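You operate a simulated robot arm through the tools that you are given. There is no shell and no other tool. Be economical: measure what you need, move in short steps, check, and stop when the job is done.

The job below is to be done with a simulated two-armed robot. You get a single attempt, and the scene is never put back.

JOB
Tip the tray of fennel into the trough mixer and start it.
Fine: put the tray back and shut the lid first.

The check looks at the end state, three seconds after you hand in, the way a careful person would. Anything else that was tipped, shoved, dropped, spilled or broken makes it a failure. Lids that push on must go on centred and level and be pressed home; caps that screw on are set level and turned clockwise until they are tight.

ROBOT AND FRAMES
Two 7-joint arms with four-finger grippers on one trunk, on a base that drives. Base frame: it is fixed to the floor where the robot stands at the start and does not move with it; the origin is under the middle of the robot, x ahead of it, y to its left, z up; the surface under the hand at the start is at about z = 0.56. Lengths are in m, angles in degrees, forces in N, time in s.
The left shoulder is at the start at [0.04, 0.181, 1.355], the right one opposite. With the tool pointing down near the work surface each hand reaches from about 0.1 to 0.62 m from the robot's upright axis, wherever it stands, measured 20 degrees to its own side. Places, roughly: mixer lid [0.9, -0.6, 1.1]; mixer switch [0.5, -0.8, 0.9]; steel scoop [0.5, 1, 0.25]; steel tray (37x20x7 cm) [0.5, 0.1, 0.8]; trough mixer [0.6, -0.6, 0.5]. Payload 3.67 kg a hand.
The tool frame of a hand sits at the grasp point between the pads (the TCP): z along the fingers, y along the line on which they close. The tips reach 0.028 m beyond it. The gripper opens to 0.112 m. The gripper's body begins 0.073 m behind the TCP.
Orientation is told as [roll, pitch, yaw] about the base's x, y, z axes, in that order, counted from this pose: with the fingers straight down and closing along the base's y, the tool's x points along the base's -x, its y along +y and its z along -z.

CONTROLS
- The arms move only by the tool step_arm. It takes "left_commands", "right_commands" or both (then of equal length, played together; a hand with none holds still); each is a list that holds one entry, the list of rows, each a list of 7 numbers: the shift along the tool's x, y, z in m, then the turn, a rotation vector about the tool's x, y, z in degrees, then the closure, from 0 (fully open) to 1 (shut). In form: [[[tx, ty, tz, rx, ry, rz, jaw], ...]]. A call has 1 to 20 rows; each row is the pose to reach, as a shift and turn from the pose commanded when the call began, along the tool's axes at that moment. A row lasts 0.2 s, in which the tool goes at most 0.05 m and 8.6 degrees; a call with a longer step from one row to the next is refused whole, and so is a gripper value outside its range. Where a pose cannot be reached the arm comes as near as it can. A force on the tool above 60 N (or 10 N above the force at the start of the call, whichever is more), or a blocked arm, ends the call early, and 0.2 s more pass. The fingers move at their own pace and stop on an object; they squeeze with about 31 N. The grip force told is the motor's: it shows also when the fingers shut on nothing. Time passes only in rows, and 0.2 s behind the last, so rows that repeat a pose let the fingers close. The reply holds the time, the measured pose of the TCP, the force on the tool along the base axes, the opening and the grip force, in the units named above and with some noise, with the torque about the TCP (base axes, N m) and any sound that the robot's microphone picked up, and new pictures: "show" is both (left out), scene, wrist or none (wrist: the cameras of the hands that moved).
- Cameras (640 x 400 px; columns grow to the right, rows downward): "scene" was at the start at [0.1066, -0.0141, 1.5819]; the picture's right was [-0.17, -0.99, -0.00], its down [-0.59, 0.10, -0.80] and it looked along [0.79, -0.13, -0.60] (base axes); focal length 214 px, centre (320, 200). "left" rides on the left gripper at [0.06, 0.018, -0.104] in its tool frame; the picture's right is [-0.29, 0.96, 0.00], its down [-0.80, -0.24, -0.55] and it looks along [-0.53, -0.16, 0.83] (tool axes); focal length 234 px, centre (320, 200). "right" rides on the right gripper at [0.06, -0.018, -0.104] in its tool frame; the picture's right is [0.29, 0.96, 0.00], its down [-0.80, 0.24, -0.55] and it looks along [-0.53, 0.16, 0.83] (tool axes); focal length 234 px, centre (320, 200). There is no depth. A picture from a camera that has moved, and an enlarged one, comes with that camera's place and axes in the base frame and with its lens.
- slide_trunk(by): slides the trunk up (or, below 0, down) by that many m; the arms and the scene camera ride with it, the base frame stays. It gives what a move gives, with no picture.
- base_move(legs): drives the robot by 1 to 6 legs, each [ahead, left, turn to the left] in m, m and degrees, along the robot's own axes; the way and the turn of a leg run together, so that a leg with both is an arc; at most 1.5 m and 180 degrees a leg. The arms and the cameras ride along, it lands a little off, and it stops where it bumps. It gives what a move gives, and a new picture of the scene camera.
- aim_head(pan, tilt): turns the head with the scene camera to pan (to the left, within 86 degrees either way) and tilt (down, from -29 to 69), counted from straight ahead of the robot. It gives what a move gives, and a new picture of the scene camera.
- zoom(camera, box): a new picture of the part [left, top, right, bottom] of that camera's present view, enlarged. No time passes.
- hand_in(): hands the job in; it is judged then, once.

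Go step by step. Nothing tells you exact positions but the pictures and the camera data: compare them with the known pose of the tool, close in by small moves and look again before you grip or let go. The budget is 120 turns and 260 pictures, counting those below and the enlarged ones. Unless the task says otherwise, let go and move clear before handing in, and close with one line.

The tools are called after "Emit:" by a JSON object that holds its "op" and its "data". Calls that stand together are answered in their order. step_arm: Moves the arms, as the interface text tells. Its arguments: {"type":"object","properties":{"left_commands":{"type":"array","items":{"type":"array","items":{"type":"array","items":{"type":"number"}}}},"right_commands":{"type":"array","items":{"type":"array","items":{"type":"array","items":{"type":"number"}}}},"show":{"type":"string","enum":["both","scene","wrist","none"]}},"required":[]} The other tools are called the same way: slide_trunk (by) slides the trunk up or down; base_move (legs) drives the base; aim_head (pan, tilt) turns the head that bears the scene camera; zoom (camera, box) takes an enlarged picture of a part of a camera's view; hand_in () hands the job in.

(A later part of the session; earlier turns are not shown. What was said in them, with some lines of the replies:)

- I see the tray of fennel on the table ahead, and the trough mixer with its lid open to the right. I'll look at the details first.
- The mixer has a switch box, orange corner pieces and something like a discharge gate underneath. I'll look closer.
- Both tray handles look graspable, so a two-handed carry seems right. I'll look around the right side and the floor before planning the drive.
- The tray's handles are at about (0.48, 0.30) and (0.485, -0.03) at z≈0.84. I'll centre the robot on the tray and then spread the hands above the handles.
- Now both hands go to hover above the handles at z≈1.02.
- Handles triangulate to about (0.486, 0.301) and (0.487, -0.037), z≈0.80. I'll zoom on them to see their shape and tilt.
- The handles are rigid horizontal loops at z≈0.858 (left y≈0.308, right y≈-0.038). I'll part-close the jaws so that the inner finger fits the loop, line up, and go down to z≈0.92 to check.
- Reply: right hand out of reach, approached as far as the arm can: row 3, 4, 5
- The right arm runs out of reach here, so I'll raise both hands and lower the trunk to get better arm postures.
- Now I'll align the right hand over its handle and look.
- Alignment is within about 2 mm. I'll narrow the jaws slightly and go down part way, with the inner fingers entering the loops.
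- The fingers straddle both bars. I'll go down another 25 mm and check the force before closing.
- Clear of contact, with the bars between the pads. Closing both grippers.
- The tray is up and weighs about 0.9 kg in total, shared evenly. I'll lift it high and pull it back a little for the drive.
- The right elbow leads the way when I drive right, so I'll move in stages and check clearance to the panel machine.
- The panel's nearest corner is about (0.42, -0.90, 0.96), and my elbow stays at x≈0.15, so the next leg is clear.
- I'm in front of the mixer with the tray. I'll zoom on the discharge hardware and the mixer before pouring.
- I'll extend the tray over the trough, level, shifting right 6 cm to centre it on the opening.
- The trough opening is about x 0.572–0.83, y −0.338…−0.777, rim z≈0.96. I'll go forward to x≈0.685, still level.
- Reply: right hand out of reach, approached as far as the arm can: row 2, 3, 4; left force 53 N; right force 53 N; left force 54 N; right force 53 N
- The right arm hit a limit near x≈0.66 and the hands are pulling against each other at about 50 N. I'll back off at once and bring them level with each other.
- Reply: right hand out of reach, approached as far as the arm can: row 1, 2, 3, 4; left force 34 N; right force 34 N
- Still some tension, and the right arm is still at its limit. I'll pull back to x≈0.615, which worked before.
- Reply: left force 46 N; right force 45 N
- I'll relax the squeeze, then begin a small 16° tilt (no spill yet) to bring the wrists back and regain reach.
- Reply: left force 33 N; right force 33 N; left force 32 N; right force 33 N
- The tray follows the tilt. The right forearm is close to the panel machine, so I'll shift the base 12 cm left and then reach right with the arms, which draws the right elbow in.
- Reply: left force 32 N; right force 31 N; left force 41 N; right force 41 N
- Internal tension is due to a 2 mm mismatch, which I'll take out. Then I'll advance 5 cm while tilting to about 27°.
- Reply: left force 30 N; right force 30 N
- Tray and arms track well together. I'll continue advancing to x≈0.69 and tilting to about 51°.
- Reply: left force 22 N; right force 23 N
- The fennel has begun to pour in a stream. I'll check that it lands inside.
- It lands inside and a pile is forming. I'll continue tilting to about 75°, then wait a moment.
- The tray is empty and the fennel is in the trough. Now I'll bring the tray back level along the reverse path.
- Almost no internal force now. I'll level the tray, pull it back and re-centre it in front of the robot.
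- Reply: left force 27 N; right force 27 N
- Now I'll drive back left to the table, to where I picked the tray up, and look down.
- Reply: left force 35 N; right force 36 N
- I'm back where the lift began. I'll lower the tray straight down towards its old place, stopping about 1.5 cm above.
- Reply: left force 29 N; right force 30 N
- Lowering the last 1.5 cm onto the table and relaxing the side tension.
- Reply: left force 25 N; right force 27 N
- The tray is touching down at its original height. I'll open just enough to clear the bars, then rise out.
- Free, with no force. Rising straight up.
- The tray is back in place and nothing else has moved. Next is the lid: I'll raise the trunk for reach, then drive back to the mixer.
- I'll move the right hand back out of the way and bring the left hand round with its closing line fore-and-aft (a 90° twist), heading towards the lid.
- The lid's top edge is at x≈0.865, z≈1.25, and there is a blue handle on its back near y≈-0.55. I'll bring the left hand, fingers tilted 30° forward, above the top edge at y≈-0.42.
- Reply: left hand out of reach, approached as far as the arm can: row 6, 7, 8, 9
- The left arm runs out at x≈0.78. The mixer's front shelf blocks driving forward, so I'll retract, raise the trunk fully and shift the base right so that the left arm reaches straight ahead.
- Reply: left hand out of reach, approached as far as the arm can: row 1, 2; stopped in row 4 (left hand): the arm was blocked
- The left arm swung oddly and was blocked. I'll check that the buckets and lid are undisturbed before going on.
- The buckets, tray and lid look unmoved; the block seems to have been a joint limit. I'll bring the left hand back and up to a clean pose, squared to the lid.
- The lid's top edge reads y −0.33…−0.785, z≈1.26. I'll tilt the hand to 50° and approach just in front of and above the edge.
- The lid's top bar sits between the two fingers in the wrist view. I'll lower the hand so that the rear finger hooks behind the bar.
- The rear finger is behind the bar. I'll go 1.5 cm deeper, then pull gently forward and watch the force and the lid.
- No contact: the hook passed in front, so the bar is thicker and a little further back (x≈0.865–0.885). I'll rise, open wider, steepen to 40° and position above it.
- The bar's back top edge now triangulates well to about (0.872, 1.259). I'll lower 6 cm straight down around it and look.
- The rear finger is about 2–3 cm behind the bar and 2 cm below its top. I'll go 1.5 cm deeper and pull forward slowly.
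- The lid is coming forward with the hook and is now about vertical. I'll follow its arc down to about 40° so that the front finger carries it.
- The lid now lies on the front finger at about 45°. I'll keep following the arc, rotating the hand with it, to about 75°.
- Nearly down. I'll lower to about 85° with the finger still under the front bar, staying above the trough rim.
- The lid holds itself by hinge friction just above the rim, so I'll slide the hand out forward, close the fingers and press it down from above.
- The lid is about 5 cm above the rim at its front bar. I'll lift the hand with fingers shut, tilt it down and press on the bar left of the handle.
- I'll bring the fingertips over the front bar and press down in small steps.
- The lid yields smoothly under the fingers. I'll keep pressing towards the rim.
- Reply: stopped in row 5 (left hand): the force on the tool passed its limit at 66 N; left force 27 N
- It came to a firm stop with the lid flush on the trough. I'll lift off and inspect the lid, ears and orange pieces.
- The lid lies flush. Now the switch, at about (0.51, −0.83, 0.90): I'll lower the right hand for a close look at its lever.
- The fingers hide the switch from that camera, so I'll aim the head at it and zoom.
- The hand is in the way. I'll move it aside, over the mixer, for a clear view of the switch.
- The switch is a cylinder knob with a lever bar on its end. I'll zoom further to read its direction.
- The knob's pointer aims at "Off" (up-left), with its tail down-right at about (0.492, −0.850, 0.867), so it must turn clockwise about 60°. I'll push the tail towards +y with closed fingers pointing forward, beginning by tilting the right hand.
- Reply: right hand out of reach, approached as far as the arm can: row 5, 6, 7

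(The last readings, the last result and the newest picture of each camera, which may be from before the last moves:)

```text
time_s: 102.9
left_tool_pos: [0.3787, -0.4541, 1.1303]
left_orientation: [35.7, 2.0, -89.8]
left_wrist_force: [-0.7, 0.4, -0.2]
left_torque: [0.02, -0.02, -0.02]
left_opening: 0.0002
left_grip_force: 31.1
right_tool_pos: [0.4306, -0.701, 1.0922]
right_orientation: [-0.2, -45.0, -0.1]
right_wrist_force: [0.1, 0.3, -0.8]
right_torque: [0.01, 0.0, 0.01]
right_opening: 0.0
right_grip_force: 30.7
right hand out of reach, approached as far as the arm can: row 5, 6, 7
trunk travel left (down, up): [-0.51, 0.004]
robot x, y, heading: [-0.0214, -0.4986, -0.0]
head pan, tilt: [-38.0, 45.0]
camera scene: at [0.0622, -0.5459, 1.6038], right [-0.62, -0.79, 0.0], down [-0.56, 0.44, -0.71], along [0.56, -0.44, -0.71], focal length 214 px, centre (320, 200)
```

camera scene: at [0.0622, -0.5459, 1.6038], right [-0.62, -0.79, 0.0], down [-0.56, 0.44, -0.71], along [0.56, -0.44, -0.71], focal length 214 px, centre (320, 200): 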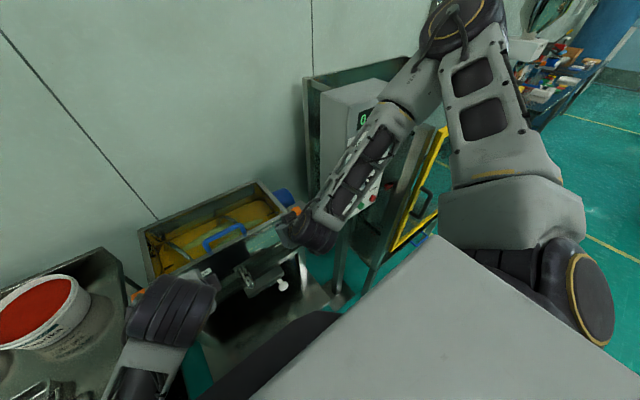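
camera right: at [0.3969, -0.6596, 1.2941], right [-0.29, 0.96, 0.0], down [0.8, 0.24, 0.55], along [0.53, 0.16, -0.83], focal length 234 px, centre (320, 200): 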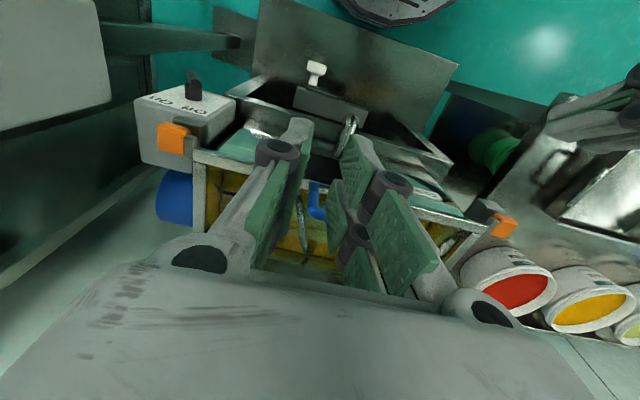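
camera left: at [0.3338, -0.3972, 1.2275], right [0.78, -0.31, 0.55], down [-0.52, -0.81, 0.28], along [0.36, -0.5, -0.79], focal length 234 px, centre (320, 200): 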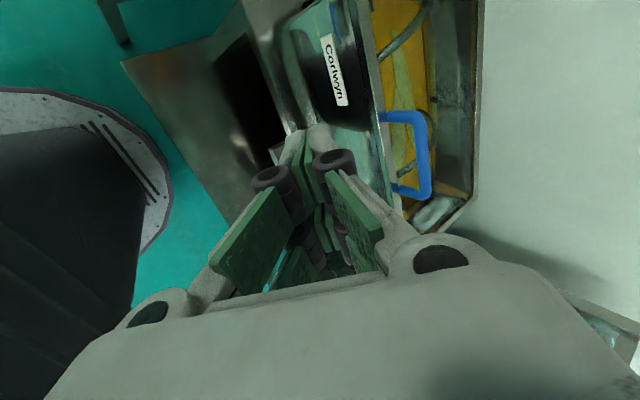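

The right arm is folded near its limit with the trunk this high, so I'll lower the trunk 20 cm.

Emit:
{"op": "slide_trunk", "data": {"by": -0.2}}

Emit:
{"op": "step_arm", "data": {"right_commands": [[[0, -0.01, -0.01, 0, -7, 0, 1], [0, -0.02, -0.02, 0, -14, 0, 1], [0, -0.03, -0.03, 0, -21, 0, 1], [0, -0.04, -0.03, 0, -28, 0, 1], [0, -0.05, -0.03, 0, -35, 0, 1], [0, -0.06, -0.03, 0, -42, 0, 1], [0, -0.06, -0.03, 0, -42, 0, 1]]], "show": "scene"}}

```text
time_s: 105.1
left_tool_pos: [0.3789, -0.4536, 0.9295]
left_orientation: [35.7, 2.0, -89.8]
left_wrist_force: [-0.3, -0.1, -0.1]
left_torque: [0.01, 0.01, -0.02]
left_opening: 0.0002
left_grip_force: 31.3
right_tool_pos: [0.4321, -0.701, 0.892]
right_orientation: [-0.2, -44.9, 0.1]
right_wrist_force: [0.6, -0.5, 0.0]
right_torque: [-0.02, -0.02, -0.04]
right_opening: 0.0
right_grip_force: 31.2
trunk travel left (down, up): [-0.31, 0.204]
robot x, y, heading: [-0.0215, -0.496, -0.1]
head pan, tilt: [-38.0, 45.0]
```

```text
time_s: 106.7
left_tool_pos: [0.3783, -0.4555, 0.93]
left_orientation: [35.6, 2.1, -89.9]
left_wrist_force: [-0.4, 0.3, -0.3]
left_torque: [0.02, 0.02, 0.01]
left_opening: 0.0003
left_grip_force: 31.3
right_tool_pos: [0.4127, -0.7682, 0.9222]
right_orientation: [-1.7, -86.9, 1.7]
right_wrist_force: [-0.1, -0.5, -0.9]
right_torque: [0.01, -0.01, 0.04]
right_opening: 0.0
right_grip_force: 30.2
right hand out of reach, approached as far as the arm can: row 1, 2, 3, 4, 5, 6, 7
trunk travel left (down, up): [-0.31, 0.204]
robot x, y, heading: [-0.0222, -0.4955, -0.2]
head pan, tilt: [-38.0, 45.0]
camera scene: at [0.062, -0.5475, 1.4037], right [-0.62, -0.79, 0.0], down [-0.56, 0.44, -0.71], along [0.56, -0.44, -0.71], focal length 214 px, centre (320, 200)
```

scene: 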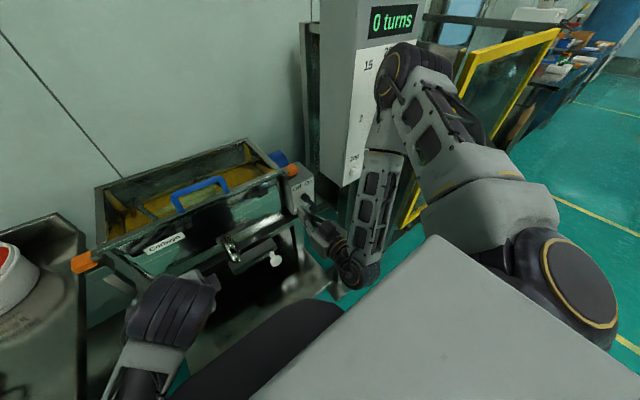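

The hand is now horizontal at (0.413, −0.768, 0.922), but the right elbow is near the panel machine. Pushing the knob's upper end to the right from the left side needs less reach that way. I'll check the elbow clearance first.

Emit:
{"op": "zoom", "data": {"camera": "scene", "box": [310, 0, 470, 200]}}

Emit:
{"op": "zoom", "data": {"camera": "right", "box": [0, 0, 640, 400]}}

```text
2.00 times, centred on (390, 100) of scene
camera zoom: at [0.062, -0.5475, 1.4037], right [-0.62, -0.79, 0.0], down [-0.56, 0.44, -0.71], along [0.56, -0.44, -0.71], focal length 429 px, centre (180, 400)
```

zoom: 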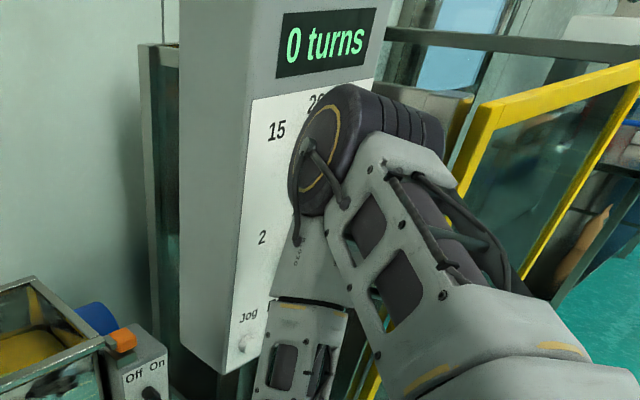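

```text
1.00 times, centred on (320, 200) of right (not enlarged: the box is as wide or as high as the picture)
camera zoom: at [0.3061, -0.7862, 0.8692], right [-0.02, 0.96, -0.29], down [-0.51, 0.24, 0.83], along [0.86, 0.16, 0.48], focal length 234 px, centre (320, 200)
```

zoom: 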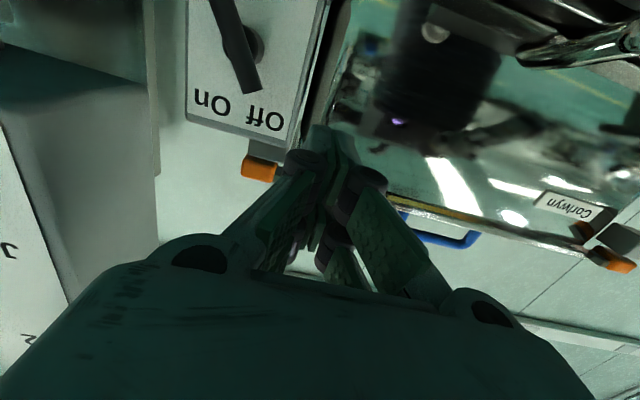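

The wrist camera shows the switch well: the pointer is on Off. To keep the elbow off the dials I'll back the base 7 cm and 5 cm left, then extend the hand.

Emit:
{"op": "base_move", "data": {"legs": [[-0.07, 0.05, 0]]}}

Emit:
{"op": "step_arm", "data": {"right_commands": [[[0.001, -0.012, 0.02, 0, 0, 0, 1], [0.002, -0.024, 0.04, 0, 0, 0, 1], [0.003, -0.036, 0.06, 0, 0, 0, 1], [0.004, -0.046, 0.08, 0, 0, 0, 1], [0.004, -0.046, 0.08, 0, 0, 0, 1]]]}}

```text
time_s: 107.8
left_tool_pos: [0.31, -0.4047, 0.9308]
left_orientation: [35.7, 2.1, -89.9]
left_wrist_force: [-0.6, -0.2, -0.4]
left_torque: [-0.03, -0.02, 0.01]
left_opening: 0.0
left_grip_force: 31.3
right_tool_pos: [0.3431, -0.717, 0.9235]
right_orientation: [-3.6, -86.8, 3.5]
right_wrist_force: [-0.4, 1.3, -0.1]
right_torque: [-0.01, 0.01, -0.03]
right_opening: 0.0001
right_grip_force: 31.0
trunk travel left (down, up): [-0.31, 0.204]
robot x, y, heading: [-0.0899, -0.4469, 0.0]
head pan, tilt: [-38.0, 45.0]
camera scene: at [-0.0077, -0.4968, 1.4039], right [-0.62, -0.79, 0.0], down [-0.56, 0.44, -0.71], along [0.56, -0.44, -0.71], focal length 214 px, centre (320, 200)
```

scene: 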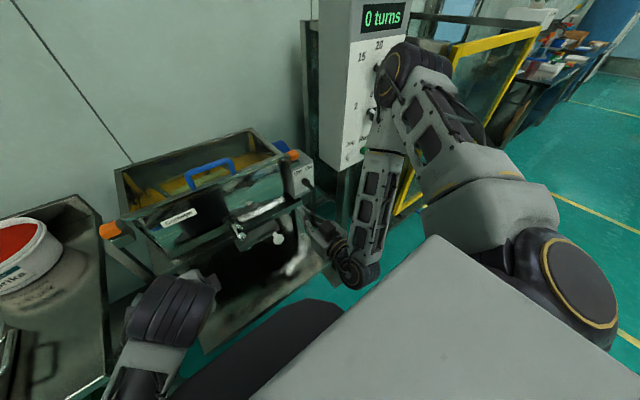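

```text
time_s: 109.0
left_tool_pos: [0.3114, -0.4049, 0.9294]
left_orientation: [35.6, 1.9, -89.8]
left_wrist_force: [-0.2, 0.5, 0.3]
left_torque: [0.01, 0.0, -0.01]
left_opening: 0.0
left_grip_force: 30.9
right_tool_pos: [0.425, -0.764, 0.9138]
right_orientation: [-3.7, -86.8, 3.7]
right_wrist_force: [-0.1, 0.0, -0.5]
right_torque: [0.02, 0.02, -0.01]
right_opening: 0.0
right_grip_force: 30.6
trunk travel left (down, up): [-0.31, 0.204]
robot x, y, heading: [-0.0908, -0.4506, -0.2]
head pan, tilt: [-38.0, 45.0]
camera scene: at [-0.0065, -0.4971, 1.4038], right [-0.62, -0.79, 0.0], down [-0.56, 0.44, -0.71], along [0.56, -0.44, -0.71], focal length 214 px, centre (320, 200)
camera right: at [0.317, -0.7835, 0.8609], right [-0.02, 0.96, -0.29], down [-0.51, 0.24, 0.83], along [0.86, 0.16, 0.48], focal length 234 px, centre (320, 200)
```

scene: 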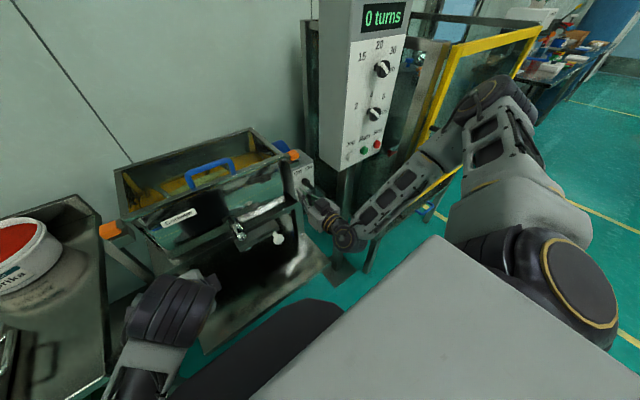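
right: 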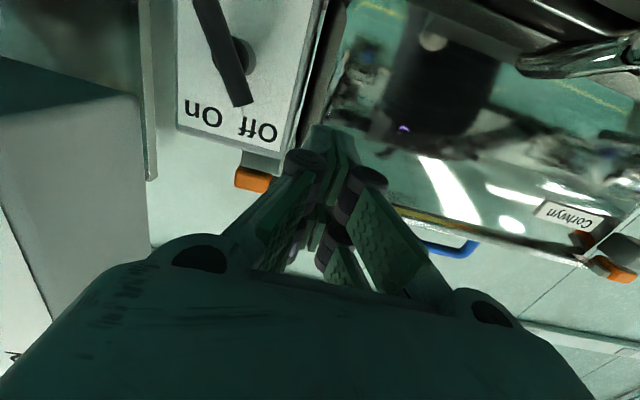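

The elbow swung clear to the right. Now I'll bring the closed fingertips to the left side of the knob's upper end, at x≈0.466, y≈−0.785, z≈0.908.

Emit:
{"op": "step_arm", "data": {"right_commands": [[[0.002, -0.01, 0.015, 0, 0, 0, 1], [0.004, -0.021, 0.03, 0, 0, 0, 1], [0.004, -0.021, 0.041, 0, 0, 0, 1], [0.004, -0.021, 0.041, 0, 0, 0, 1]]]}}

Emit:
{"op": "zoom", "data": {"camera": "scene", "box": [280, 150, 340, 210]}}

Emit:
{"op": "zoom", "data": {"camera": "right", "box": [160, 0, 400, 160]}}

```text
time_s: 110.0
left_tool_pos: [0.3105, -0.4063, 0.9303]
left_orientation: [35.7, 2.0, -89.9]
left_wrist_force: [-0.3, -0.7, -0.5]
left_torque: [0.01, 0.0, -0.02]
left_opening: 0.0
left_grip_force: 31.0
right_tool_pos: [0.4645, -0.7855, 0.9072]
right_orientation: [-2.3, -86.8, 2.4]
right_wrist_force: [-0.8, -0.5, 0.3]
right_torque: [-0.02, -0.06, -0.03]
right_opening: 0.0
right_grip_force: 31.1
trunk travel left (down, up): [-0.31, 0.204]
robot x, y, heading: [-0.0918, -0.4505, 0.1]
head pan, tilt: [-38.0, 45.0]
camera scene: at [-0.0067, -0.498, 1.4037], right [-0.62, -0.79, 0.0], down [-0.56, 0.44, -0.71], along [0.56, -0.44, -0.71], focal length 214 px, centre (320, 200)
camera right: at [0.3576, -0.8043, 0.8547], right [-0.02, 0.96, -0.29], down [-0.51, 0.24, 0.83], along [0.86, 0.16, 0.48], focal length 234 px, centre (320, 200)
```

scene: 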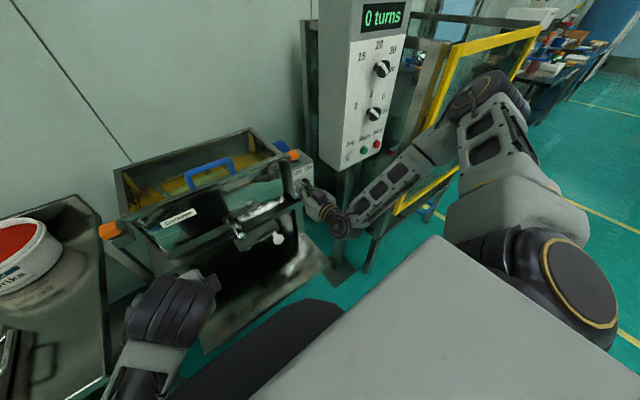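
right: 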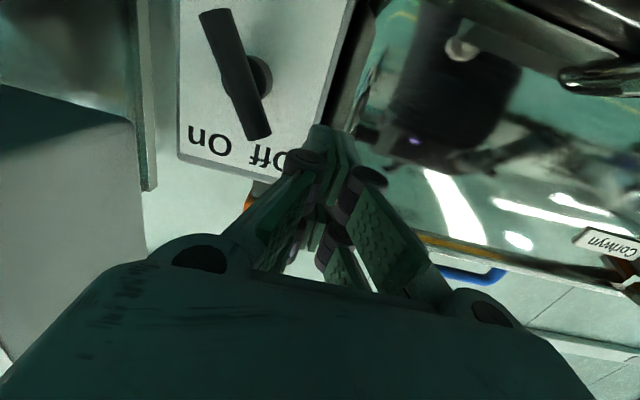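

```text
6.67 times, centred on (310, 180) of scene
camera zoom: at [-0.0067, -0.498, 1.4037], right [-0.62, -0.79, 0.0], down [-0.56, 0.44, -0.71], along [0.56, -0.44, -0.71], focal length 1430 px, centre (387, 333)
```

zoom: 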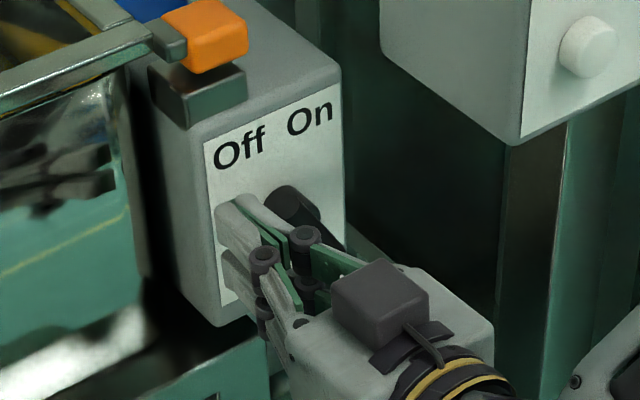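

```text
2.50 times, centred on (280, 80) of right
camera zoom: at [0.3576, -0.8043, 0.8547], right [-0.02, 0.96, -0.29], down [-0.51, 0.24, 0.83], along [0.86, 0.16, 0.48], focal length 585 px, centre (420, 500)
```

zoom: 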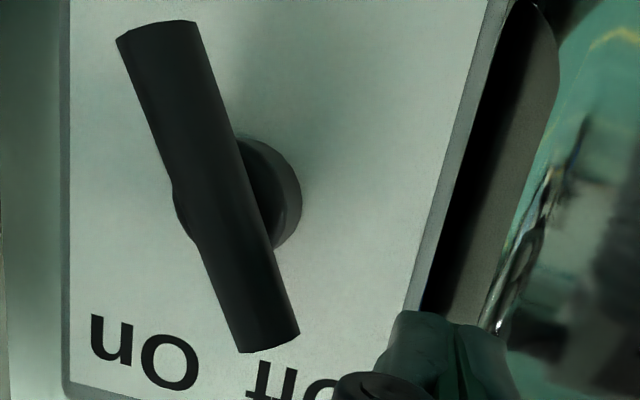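

The fingertip is just left of the knob's upper end. I'll push to the right (−y) in small steps and look.

Emit:
{"op": "step_arm", "data": {"right_commands": [[[0, -0.01, 0, 0, 0, 0, 1], [0, -0.02, 0, 0, 0, 0, 1], [0, -0.028, 0, 0, 0, 0, 1], [0, -0.036, 0, 0, 0, 0, 1]]], "show": "none"}}

Emit:
{"op": "zoom", "data": {"camera": "right", "box": [160, 0, 400, 160]}}

Emit:
{"op": "zoom", "data": {"camera": "scene", "box": [280, 150, 340, 210]}}

```text
time_s: 111.0
left_tool_pos: [0.3098, -0.4058, 0.93]
left_orientation: [35.7, 2.1, -89.8]
left_wrist_force: [0.6, 0.5, -0.7]
left_torque: [-0.01, 0.01, -0.02]
left_opening: 0.0
left_grip_force: 30.9
right_tool_pos: [0.4643, -0.821, 0.9078]
right_orientation: [-2.9, -86.8, 2.7]
right_wrist_force: [0.6, 0.2, 0.0]
right_torque: [0.0, 0.01, -0.01]
right_opening: 0.0
right_grip_force: 31.2
trunk travel left (down, up): [-0.31, 0.204]
robot x, y, heading: [-0.0881, -0.4499, -0.2]
head pan, tilt: [-38.0, 45.0]
```

```text
2.50 times, centred on (280, 80) of right
camera zoom: at [0.3567, -0.8396, 0.8548], right [-0.02, 0.96, -0.29], down [-0.51, 0.24, 0.83], along [0.86, 0.16, 0.48], focal length 585 px, centre (420, 500)
```

zoom: 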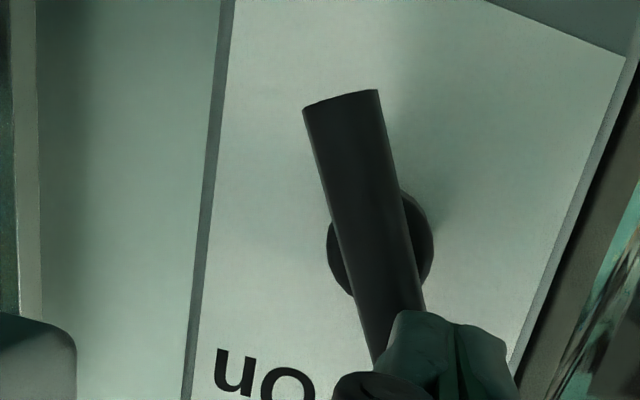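

```text
6.67 times, centred on (310, 180) of scene
camera zoom: at [-0.0066, -0.498, 1.4037], right [-0.62, -0.79, 0.0], down [-0.56, 0.44, -0.71], along [0.56, -0.44, -0.71], focal length 1430 px, centre (387, 333)
```

zoom: 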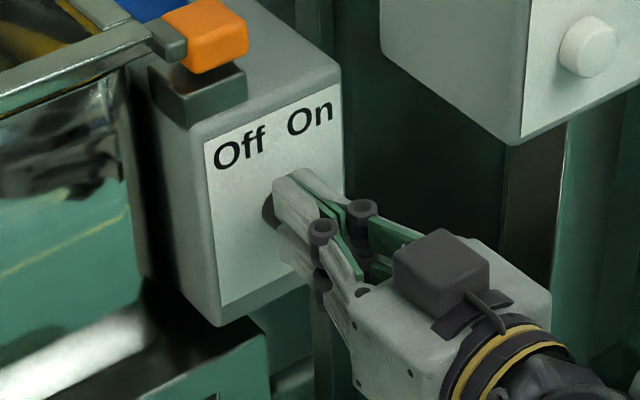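

Contact is just being made. I'll keep pushing right.

Emit:
{"op": "step_arm", "data": {"right_commands": [[[0, -0.008, 0, 0, 0, 0, 1], [0, -0.016, 0, 0, 0, 0, 1], [0, -0.024, 0, 0, 0, 0, 1], [0, -0.024, 0, 0, 0, 0, 1]]], "show": "none"}}

Emit:
{"op": "zoom", "data": {"camera": "right", "box": [160, 0, 400, 160]}}

```text
time_s: 112.0
left_tool_pos: [0.3114, -0.4047, 0.929]
left_orientation: [35.8, 2.0, -89.8]
left_wrist_force: [0.1, 0.8, 1.6]
left_torque: [-0.03, 0.0, -0.02]
left_opening: 0.0
left_grip_force: 30.9
right_tool_pos: [0.4644, -0.8453, 0.9068]
right_orientation: [-2.8, -86.8, 2.8]
right_wrist_force: [0.1, 0.6, 0.7]
right_torque: [0.0, -0.02, 0.0]
right_opening: 0.0
right_grip_force: 31.5
trunk travel left (down, up): [-0.31, 0.204]
robot x, y, heading: [-0.0914, -0.4435, -0.1]
head pan, tilt: [-38.0, 45.0]
```

```text
2.50 times, centred on (280, 80) of right
camera zoom: at [0.3572, -0.8641, 0.854], right [-0.02, 0.96, -0.29], down [-0.51, 0.24, 0.83], along [0.86, 0.16, 0.48], focal length 585 px, centre (420, 500)
```

zoom: 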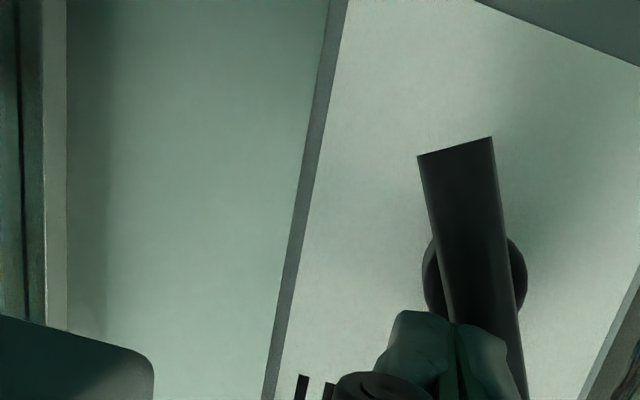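

The finger slid past in front of the bar without touching it, so the bar lies a bit deeper. I'll go back left, advance 1.8 cm and push again.

Emit:
{"op": "step_arm", "data": {"right_commands": [[[0, 0.02, -0.004, 0, 0, 0, 1], [0, 0.042, -0.004, 0, 0, 0, 1], [0, 0.06, 0, 0, 0, 0, 1], [0, 0.06, 0.009, 0, 0, 0, 1], [-0.001, 0.06, 0.018, 0, 0, 0, 1], [-0.001, 0.05, 0.018, 0, 0, 0, 1], [-0.001, 0.042, 0.018, 0, 0, 0, 1], [-0.001, 0.034, 0.018, 0, 0, 0, 1]]], "show": "none"}}

Emit:
{"op": "zoom", "data": {"camera": "right", "box": [160, 0, 400, 160]}}

```text
time_s: 113.8
left_tool_pos: [0.3108, -0.4051, 0.9306]
left_orientation: [35.7, 2.0, -89.9]
left_wrist_force: [0.6, -0.1, 0.6]
left_torque: [0.03, -0.05, 0.03]
left_opening: 0.0
left_grip_force: 30.8
right_tool_pos: [0.4828, -0.8119, 0.9089]
right_orientation: [-2.9, -86.8, 2.9]
right_wrist_force: [-0.5, 0.8, 0.4]
right_torque: [0.04, -0.01, 0.03]
right_opening: 0.0001
right_grip_force: 30.9
trunk travel left (down, up): [-0.31, 0.204]
robot x, y, heading: [-0.0885, -0.4452, 0.0]
head pan, tilt: [-38.0, 45.0]
```

```text
2.50 times, centred on (280, 80) of right
camera zoom: at [0.3763, -0.8303, 0.8557], right [-0.02, 0.96, -0.29], down [-0.51, 0.24, 0.83], along [0.86, 0.16, 0.48], focal length 585 px, centre (420, 500)
```

zoom: 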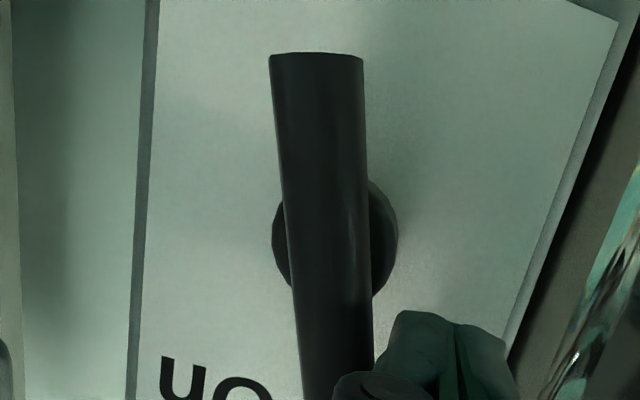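

The bar is turning now. I'll continue pushing.

Emit:
{"op": "step_arm", "data": {"right_commands": [[[0, -0.007, 0, 0, 0, 0, 1], [0, -0.014, 0, 0, 0, 0, 1], [0, -0.02, 0, 0, 0, 0, 1], [0, -0.02, 0, 0, 0, 0, 1]]], "show": "none"}}

Emit:
{"op": "zoom", "data": {"camera": "right", "box": [160, 0, 400, 160]}}

```text
time_s: 114.8
left_tool_pos: [0.3078, -0.4031, 0.9305]
left_orientation: [35.8, 1.9, -90.0]
left_wrist_force: [-0.4, 0.8, 0.3]
left_torque: [0.0, -0.01, 0.0]
left_opening: 0.0002
left_grip_force: 31.3
right_tool_pos: [0.4824, -0.8264, 0.9112]
right_orientation: [-5.1, -87.1, 5.5]
right_wrist_force: [-8.1, 21.4, 12.5]
right_torque: [0.42, -0.04, 0.31]
right_opening: 0.0002
right_grip_force: 30.6
trunk travel left (down, up): [-0.31, 0.204]
robot x, y, heading: [-0.0926, -0.4467, -0.2]
head pan, tilt: [-38.0, 45.0]
```

```text
2.50 times, centred on (280, 80) of right
camera zoom: at [0.3757, -0.8452, 0.8582], right [-0.02, 0.96, -0.29], down [-0.51, 0.24, 0.82], along [0.86, 0.17, 0.49], focal length 585 px, centre (420, 500)
```

zoom: 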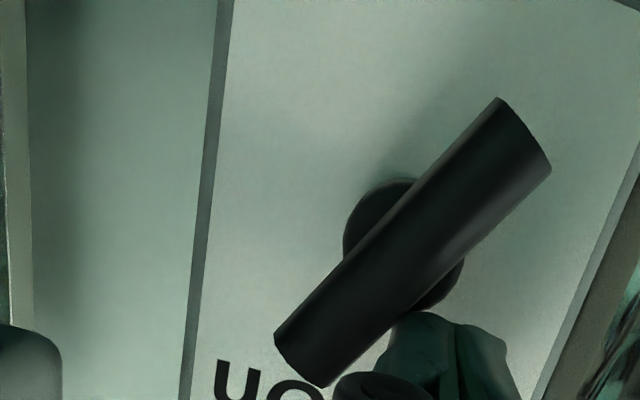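

The pointer now aims at On, and the finger is stopped firmly against it. I'll back off to the left and out, and check with a picture.

Emit:
{"op": "step_arm", "data": {"right_commands": [[[0, 0.01, 0, 0, 0, 0, 1], [0, 0.025, 0, 0, 0, 0, 1], [0, 0.04, -0.01, 0, 0, 0, 1], [0, 0.045, -0.04, 0, 0, 0, 1], [0, 0.045, -0.07, 0, 0, 0, 1], [0, 0.045, -0.09, 0, 0, 0, 1]]], "show": "scene"}}

Emit:
{"op": "zoom", "data": {"camera": "scene", "box": [260, 130, 340, 210]}}

Emit:
{"op": "zoom", "data": {"camera": "scene", "box": [90, 110, 320, 270]}}

```text
time_s: 116.2
left_tool_pos: [0.3094, -0.4055, 0.9296]
left_orientation: [35.8, 2.1, -89.9]
left_wrist_force: [0.1, 0.4, 0.2]
left_torque: [-0.02, -0.03, -0.02]
left_opening: 0.0
left_grip_force: 30.9
right_tool_pos: [0.3925, -0.7862, 0.9114]
right_orientation: [-2.3, -86.8, 2.2]
right_wrist_force: [0.0, -0.6, -0.8]
right_torque: [-0.04, -0.02, -0.01]
right_opening: 0.0002
right_grip_force: 31.0
trunk travel left (down, up): [-0.31, 0.204]
robot x, y, heading: [-0.0918, -0.4482, -0.1]
head pan, tilt: [-38.0, 45.0]
camera scene: at [-0.0069, -0.4978, 1.4038], right [-0.62, -0.79, 0.0], down [-0.56, 0.44, -0.71], along [0.56, -0.44, -0.71], focal length 214 px, centre (320, 200)
```

scene: 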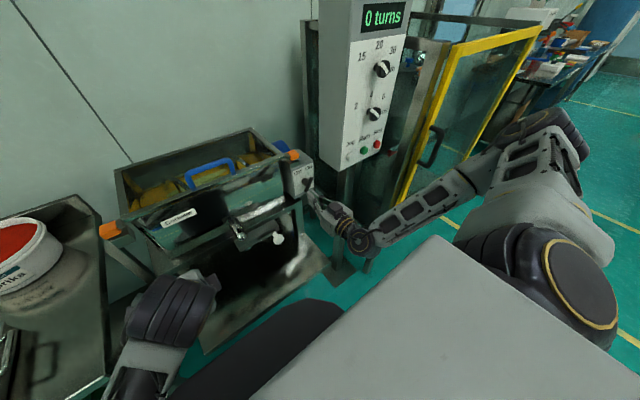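

```text
5.00 times, centred on (300, 170) of scene
camera zoom: at [-0.0069, -0.4978, 1.4038], right [-0.62, -0.79, 0.0], down [-0.56, 0.44, -0.71], along [0.56, -0.44, -0.71], focal length 1072 px, centre (420, 350)
```

zoom: 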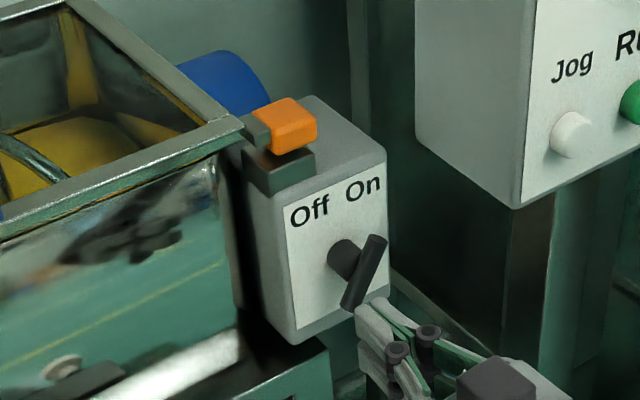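

```text
2.50 times, centred on (205, 190) of scene
camera zoom: at [-0.0069, -0.4978, 1.4038], right [-0.62, -0.79, 0.0], down [-0.56, 0.44, -0.71], along [0.56, -0.44, -0.71], focal length 536 px, centre (608, 225)
```

zoom: 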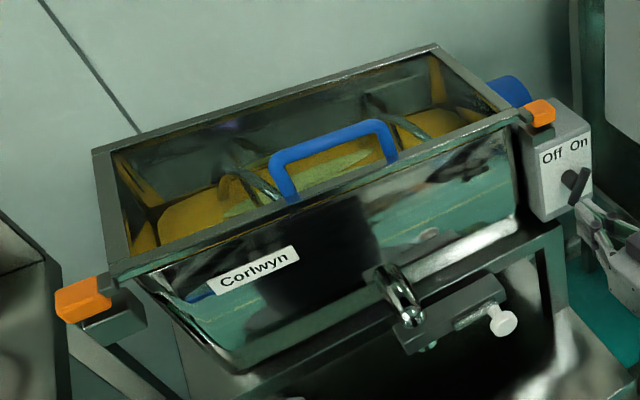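

The switch reads On. I'll check whether the paddles are actually turning by taking a second look after some time.

Emit:
{"op": "step_arm", "data": {"right_commands": [[[0, 0.01, -0.02, 0, 0, 0, 1], [0, 0.02, -0.03, 0, 0, 0, 1], [0, 0.02, -0.03, 0, 0, 0, 1]]], "show": "none"}}

Emit:
{"op": "zoom", "data": {"camera": "scene", "box": [90, 110, 320, 270]}}

Emit:
{"op": "zoom", "data": {"camera": "scene", "box": [90, 200, 150, 250]}}

```text
time_s: 117.0
left_tool_pos: [0.3101, -0.4056, 0.9292]
left_orientation: [35.6, 2.0, -89.8]
left_wrist_force: [0.0, -0.3, -0.8]
left_torque: [-0.02, -0.02, -0.01]
left_opening: 0.0003
left_grip_force: 31.3
right_tool_pos: [0.3606, -0.7662, 0.9143]
right_orientation: [-2.5, -86.8, 2.4]
right_wrist_force: [0.0, 0.3, 0.0]
right_torque: [0.0, 0.02, 0.02]
right_opening: 0.0
right_grip_force: 31.5
trunk travel left (down, up): [-0.31, 0.204]
robot x, y, heading: [-0.0922, -0.4522, -0.3]
head pan, tilt: [-38.0, 45.0]
```

```text
2.50 times, centred on (205, 190) of scene
camera zoom: at [-0.0068, -0.4979, 1.4037], right [-0.62, -0.79, 0.0], down [-0.56, 0.44, -0.71], along [0.56, -0.44, -0.71], focal length 536 px, centre (608, 225)
```

zoom: 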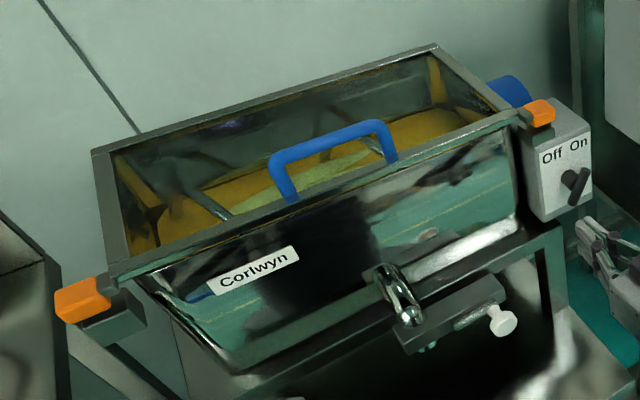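

```text
8.00 times, centred on (120, 225) of scene
camera zoom: at [-0.0068, -0.4979, 1.4037], right [-0.62, -0.79, 0.0], down [-0.56, 0.44, -0.71], along [0.56, -0.44, -0.71], focal length 1716 px, centre (1920, 0)
```

zoom: 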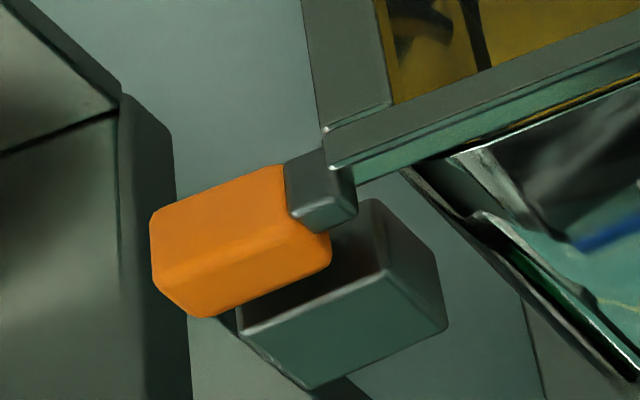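

The paddle positions changed between pictures, so the mixer is running. I'll check that the lid sits right home along its edge.

Emit:
{"op": "zoom", "data": {"camera": "scene", "box": [240, 130, 310, 190]}}

Emit:
{"op": "zoom", "data": {"camera": "scene", "box": [110, 180, 210, 250]}}

```text
6.67 times, centred on (275, 160) of scene
camera zoom: at [-0.0068, -0.4979, 1.4037], right [-0.62, -0.79, 0.0], down [-0.56, 0.44, -0.71], along [0.56, -0.44, -0.71], focal length 1430 px, centre (620, 467)
```

zoom: 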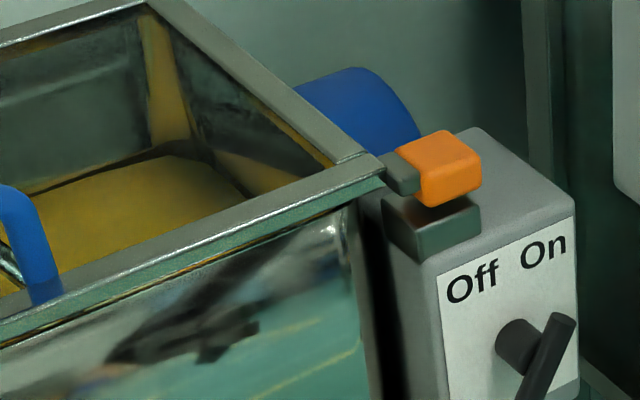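

```text
5.71 times, centred on (160, 215) of scene
camera zoom: at [-0.0068, -0.4979, 1.4037], right [-0.62, -0.79, 0.0], down [-0.56, 0.44, -0.71], along [0.56, -0.44, -0.71], focal length 1226 px, centre (1234, 114)
```

zoom: 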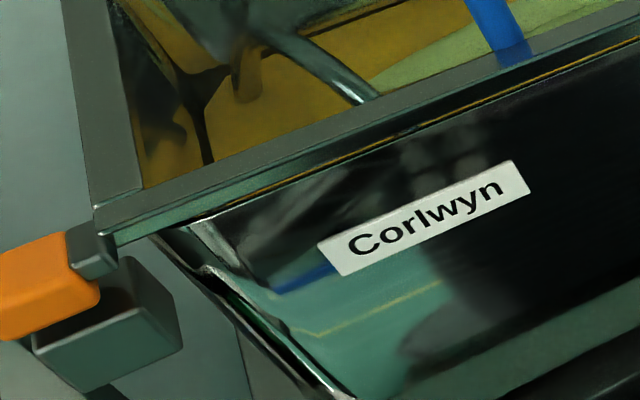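

The lid is flush, its ears are seated at both interlocks, and the mixer is running. I'll back away and check the table and surroundings.

Emit:
{"op": "base_move", "data": {"legs": [[-0.15, 0, 0]]}}

Emit:
{"op": "aim_head", "data": {"pan": 10, "tilt": 30}}

Emit:
{"op": "zoom", "data": {"camera": "scene", "box": [200, 100, 480, 300]}}

```text
time_s: 118.3
left_tool_pos: [0.1671, -0.405, 0.9299]
left_orientation: [35.7, 2.0, -89.8]
left_wrist_force: [0.1, -0.2, -0.2]
left_torque: [0.03, -0.04, -0.02]
left_opening: 0.0
left_grip_force: 31.3
right_tool_pos: [0.2166, -0.7665, 0.9148]
right_orientation: [-3.0, -86.7, 2.9]
right_wrist_force: [-0.2, 0.6, -0.3]
right_torque: [-0.01, 0.01, -0.04]
right_opening: 0.0
right_grip_force: 30.8
trunk travel left (down, up): [-0.31, 0.204]
robot x, y, heading: [-0.2369, -0.4463, -0.0]
head pan, tilt: [-38.0, 45.0]
camera scene: at [-0.1514, -0.4976, 1.4038], right [-0.62, -0.79, 0.0], down [-0.56, 0.44, -0.71], along [0.56, -0.44, -0.71], focal length 214 px, centre (320, 200)
```

scene: 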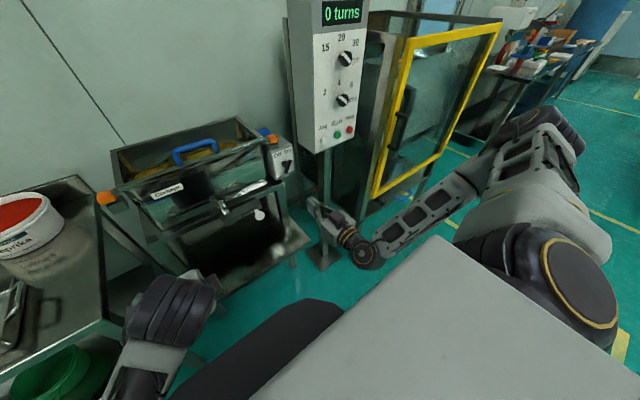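

```text
time_s: 119.5
left_tool_pos: [0.1667, -0.4047, 0.9294]
left_orientation: [35.7, 2.0, -89.9]
left_wrist_force: [0.2, -0.2, -0.4]
left_torque: [-0.02, 0.03, 0.01]
left_opening: 0.0
left_grip_force: 31.2
right_tool_pos: [0.2163, -0.7667, 0.9148]
right_orientation: [-3.0, -86.7, 2.8]
right_wrist_force: [0.2, 0.0, -0.8]
right_torque: [0.0, -0.02, -0.02]
right_opening: 0.0
right_grip_force: 30.7
trunk travel left (down, up): [-0.31, 0.204]
robot x, y, heading: [-0.2366, -0.4471, 0.0]
head pan, tilt: [10.0, 30.0]
camera scene: at [-0.1255, -0.4319, 1.4263], right [0.17, -0.99, 0.0], down [-0.49, -0.09, -0.87], along [0.85, 0.15, -0.5], focal length 214 px, centre (320, 200)
```

scene: 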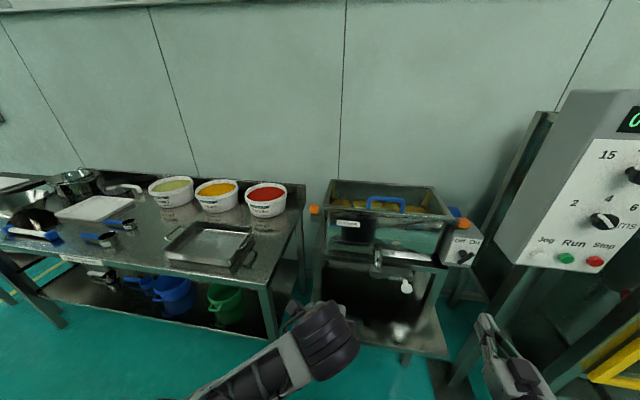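

```text
2.00 times, centred on (340, 200) of scene
camera zoom: at [-0.1255, -0.4319, 1.4263], right [0.17, -0.99, 0.0], down [-0.49, -0.09, -0.87], along [0.85, 0.15, -0.5], focal length 429 px, centre (280, 200)
```

zoom: 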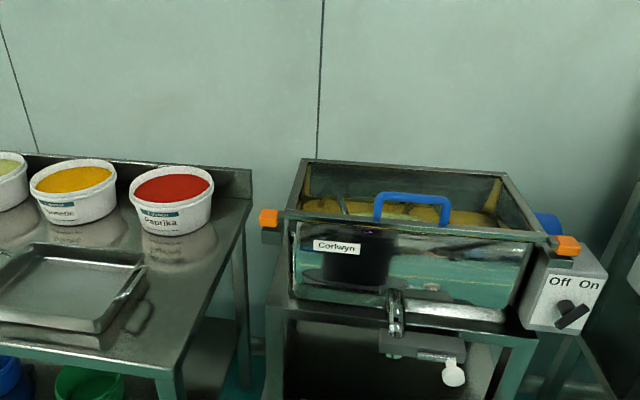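

Everything looks right: the tray is back in place, the buckets are in their row, the lid is shut, the switch is On and the paddles are turning. Both hands are clear, so I'll hand in.

Emit:
{"op": "hand_in", "data": {}}

```text
The job is handed in.
```

The fennel is in the mixer, the tray is back in its place on the table, the lid is pressed shut, and the mixer is switched on and running.
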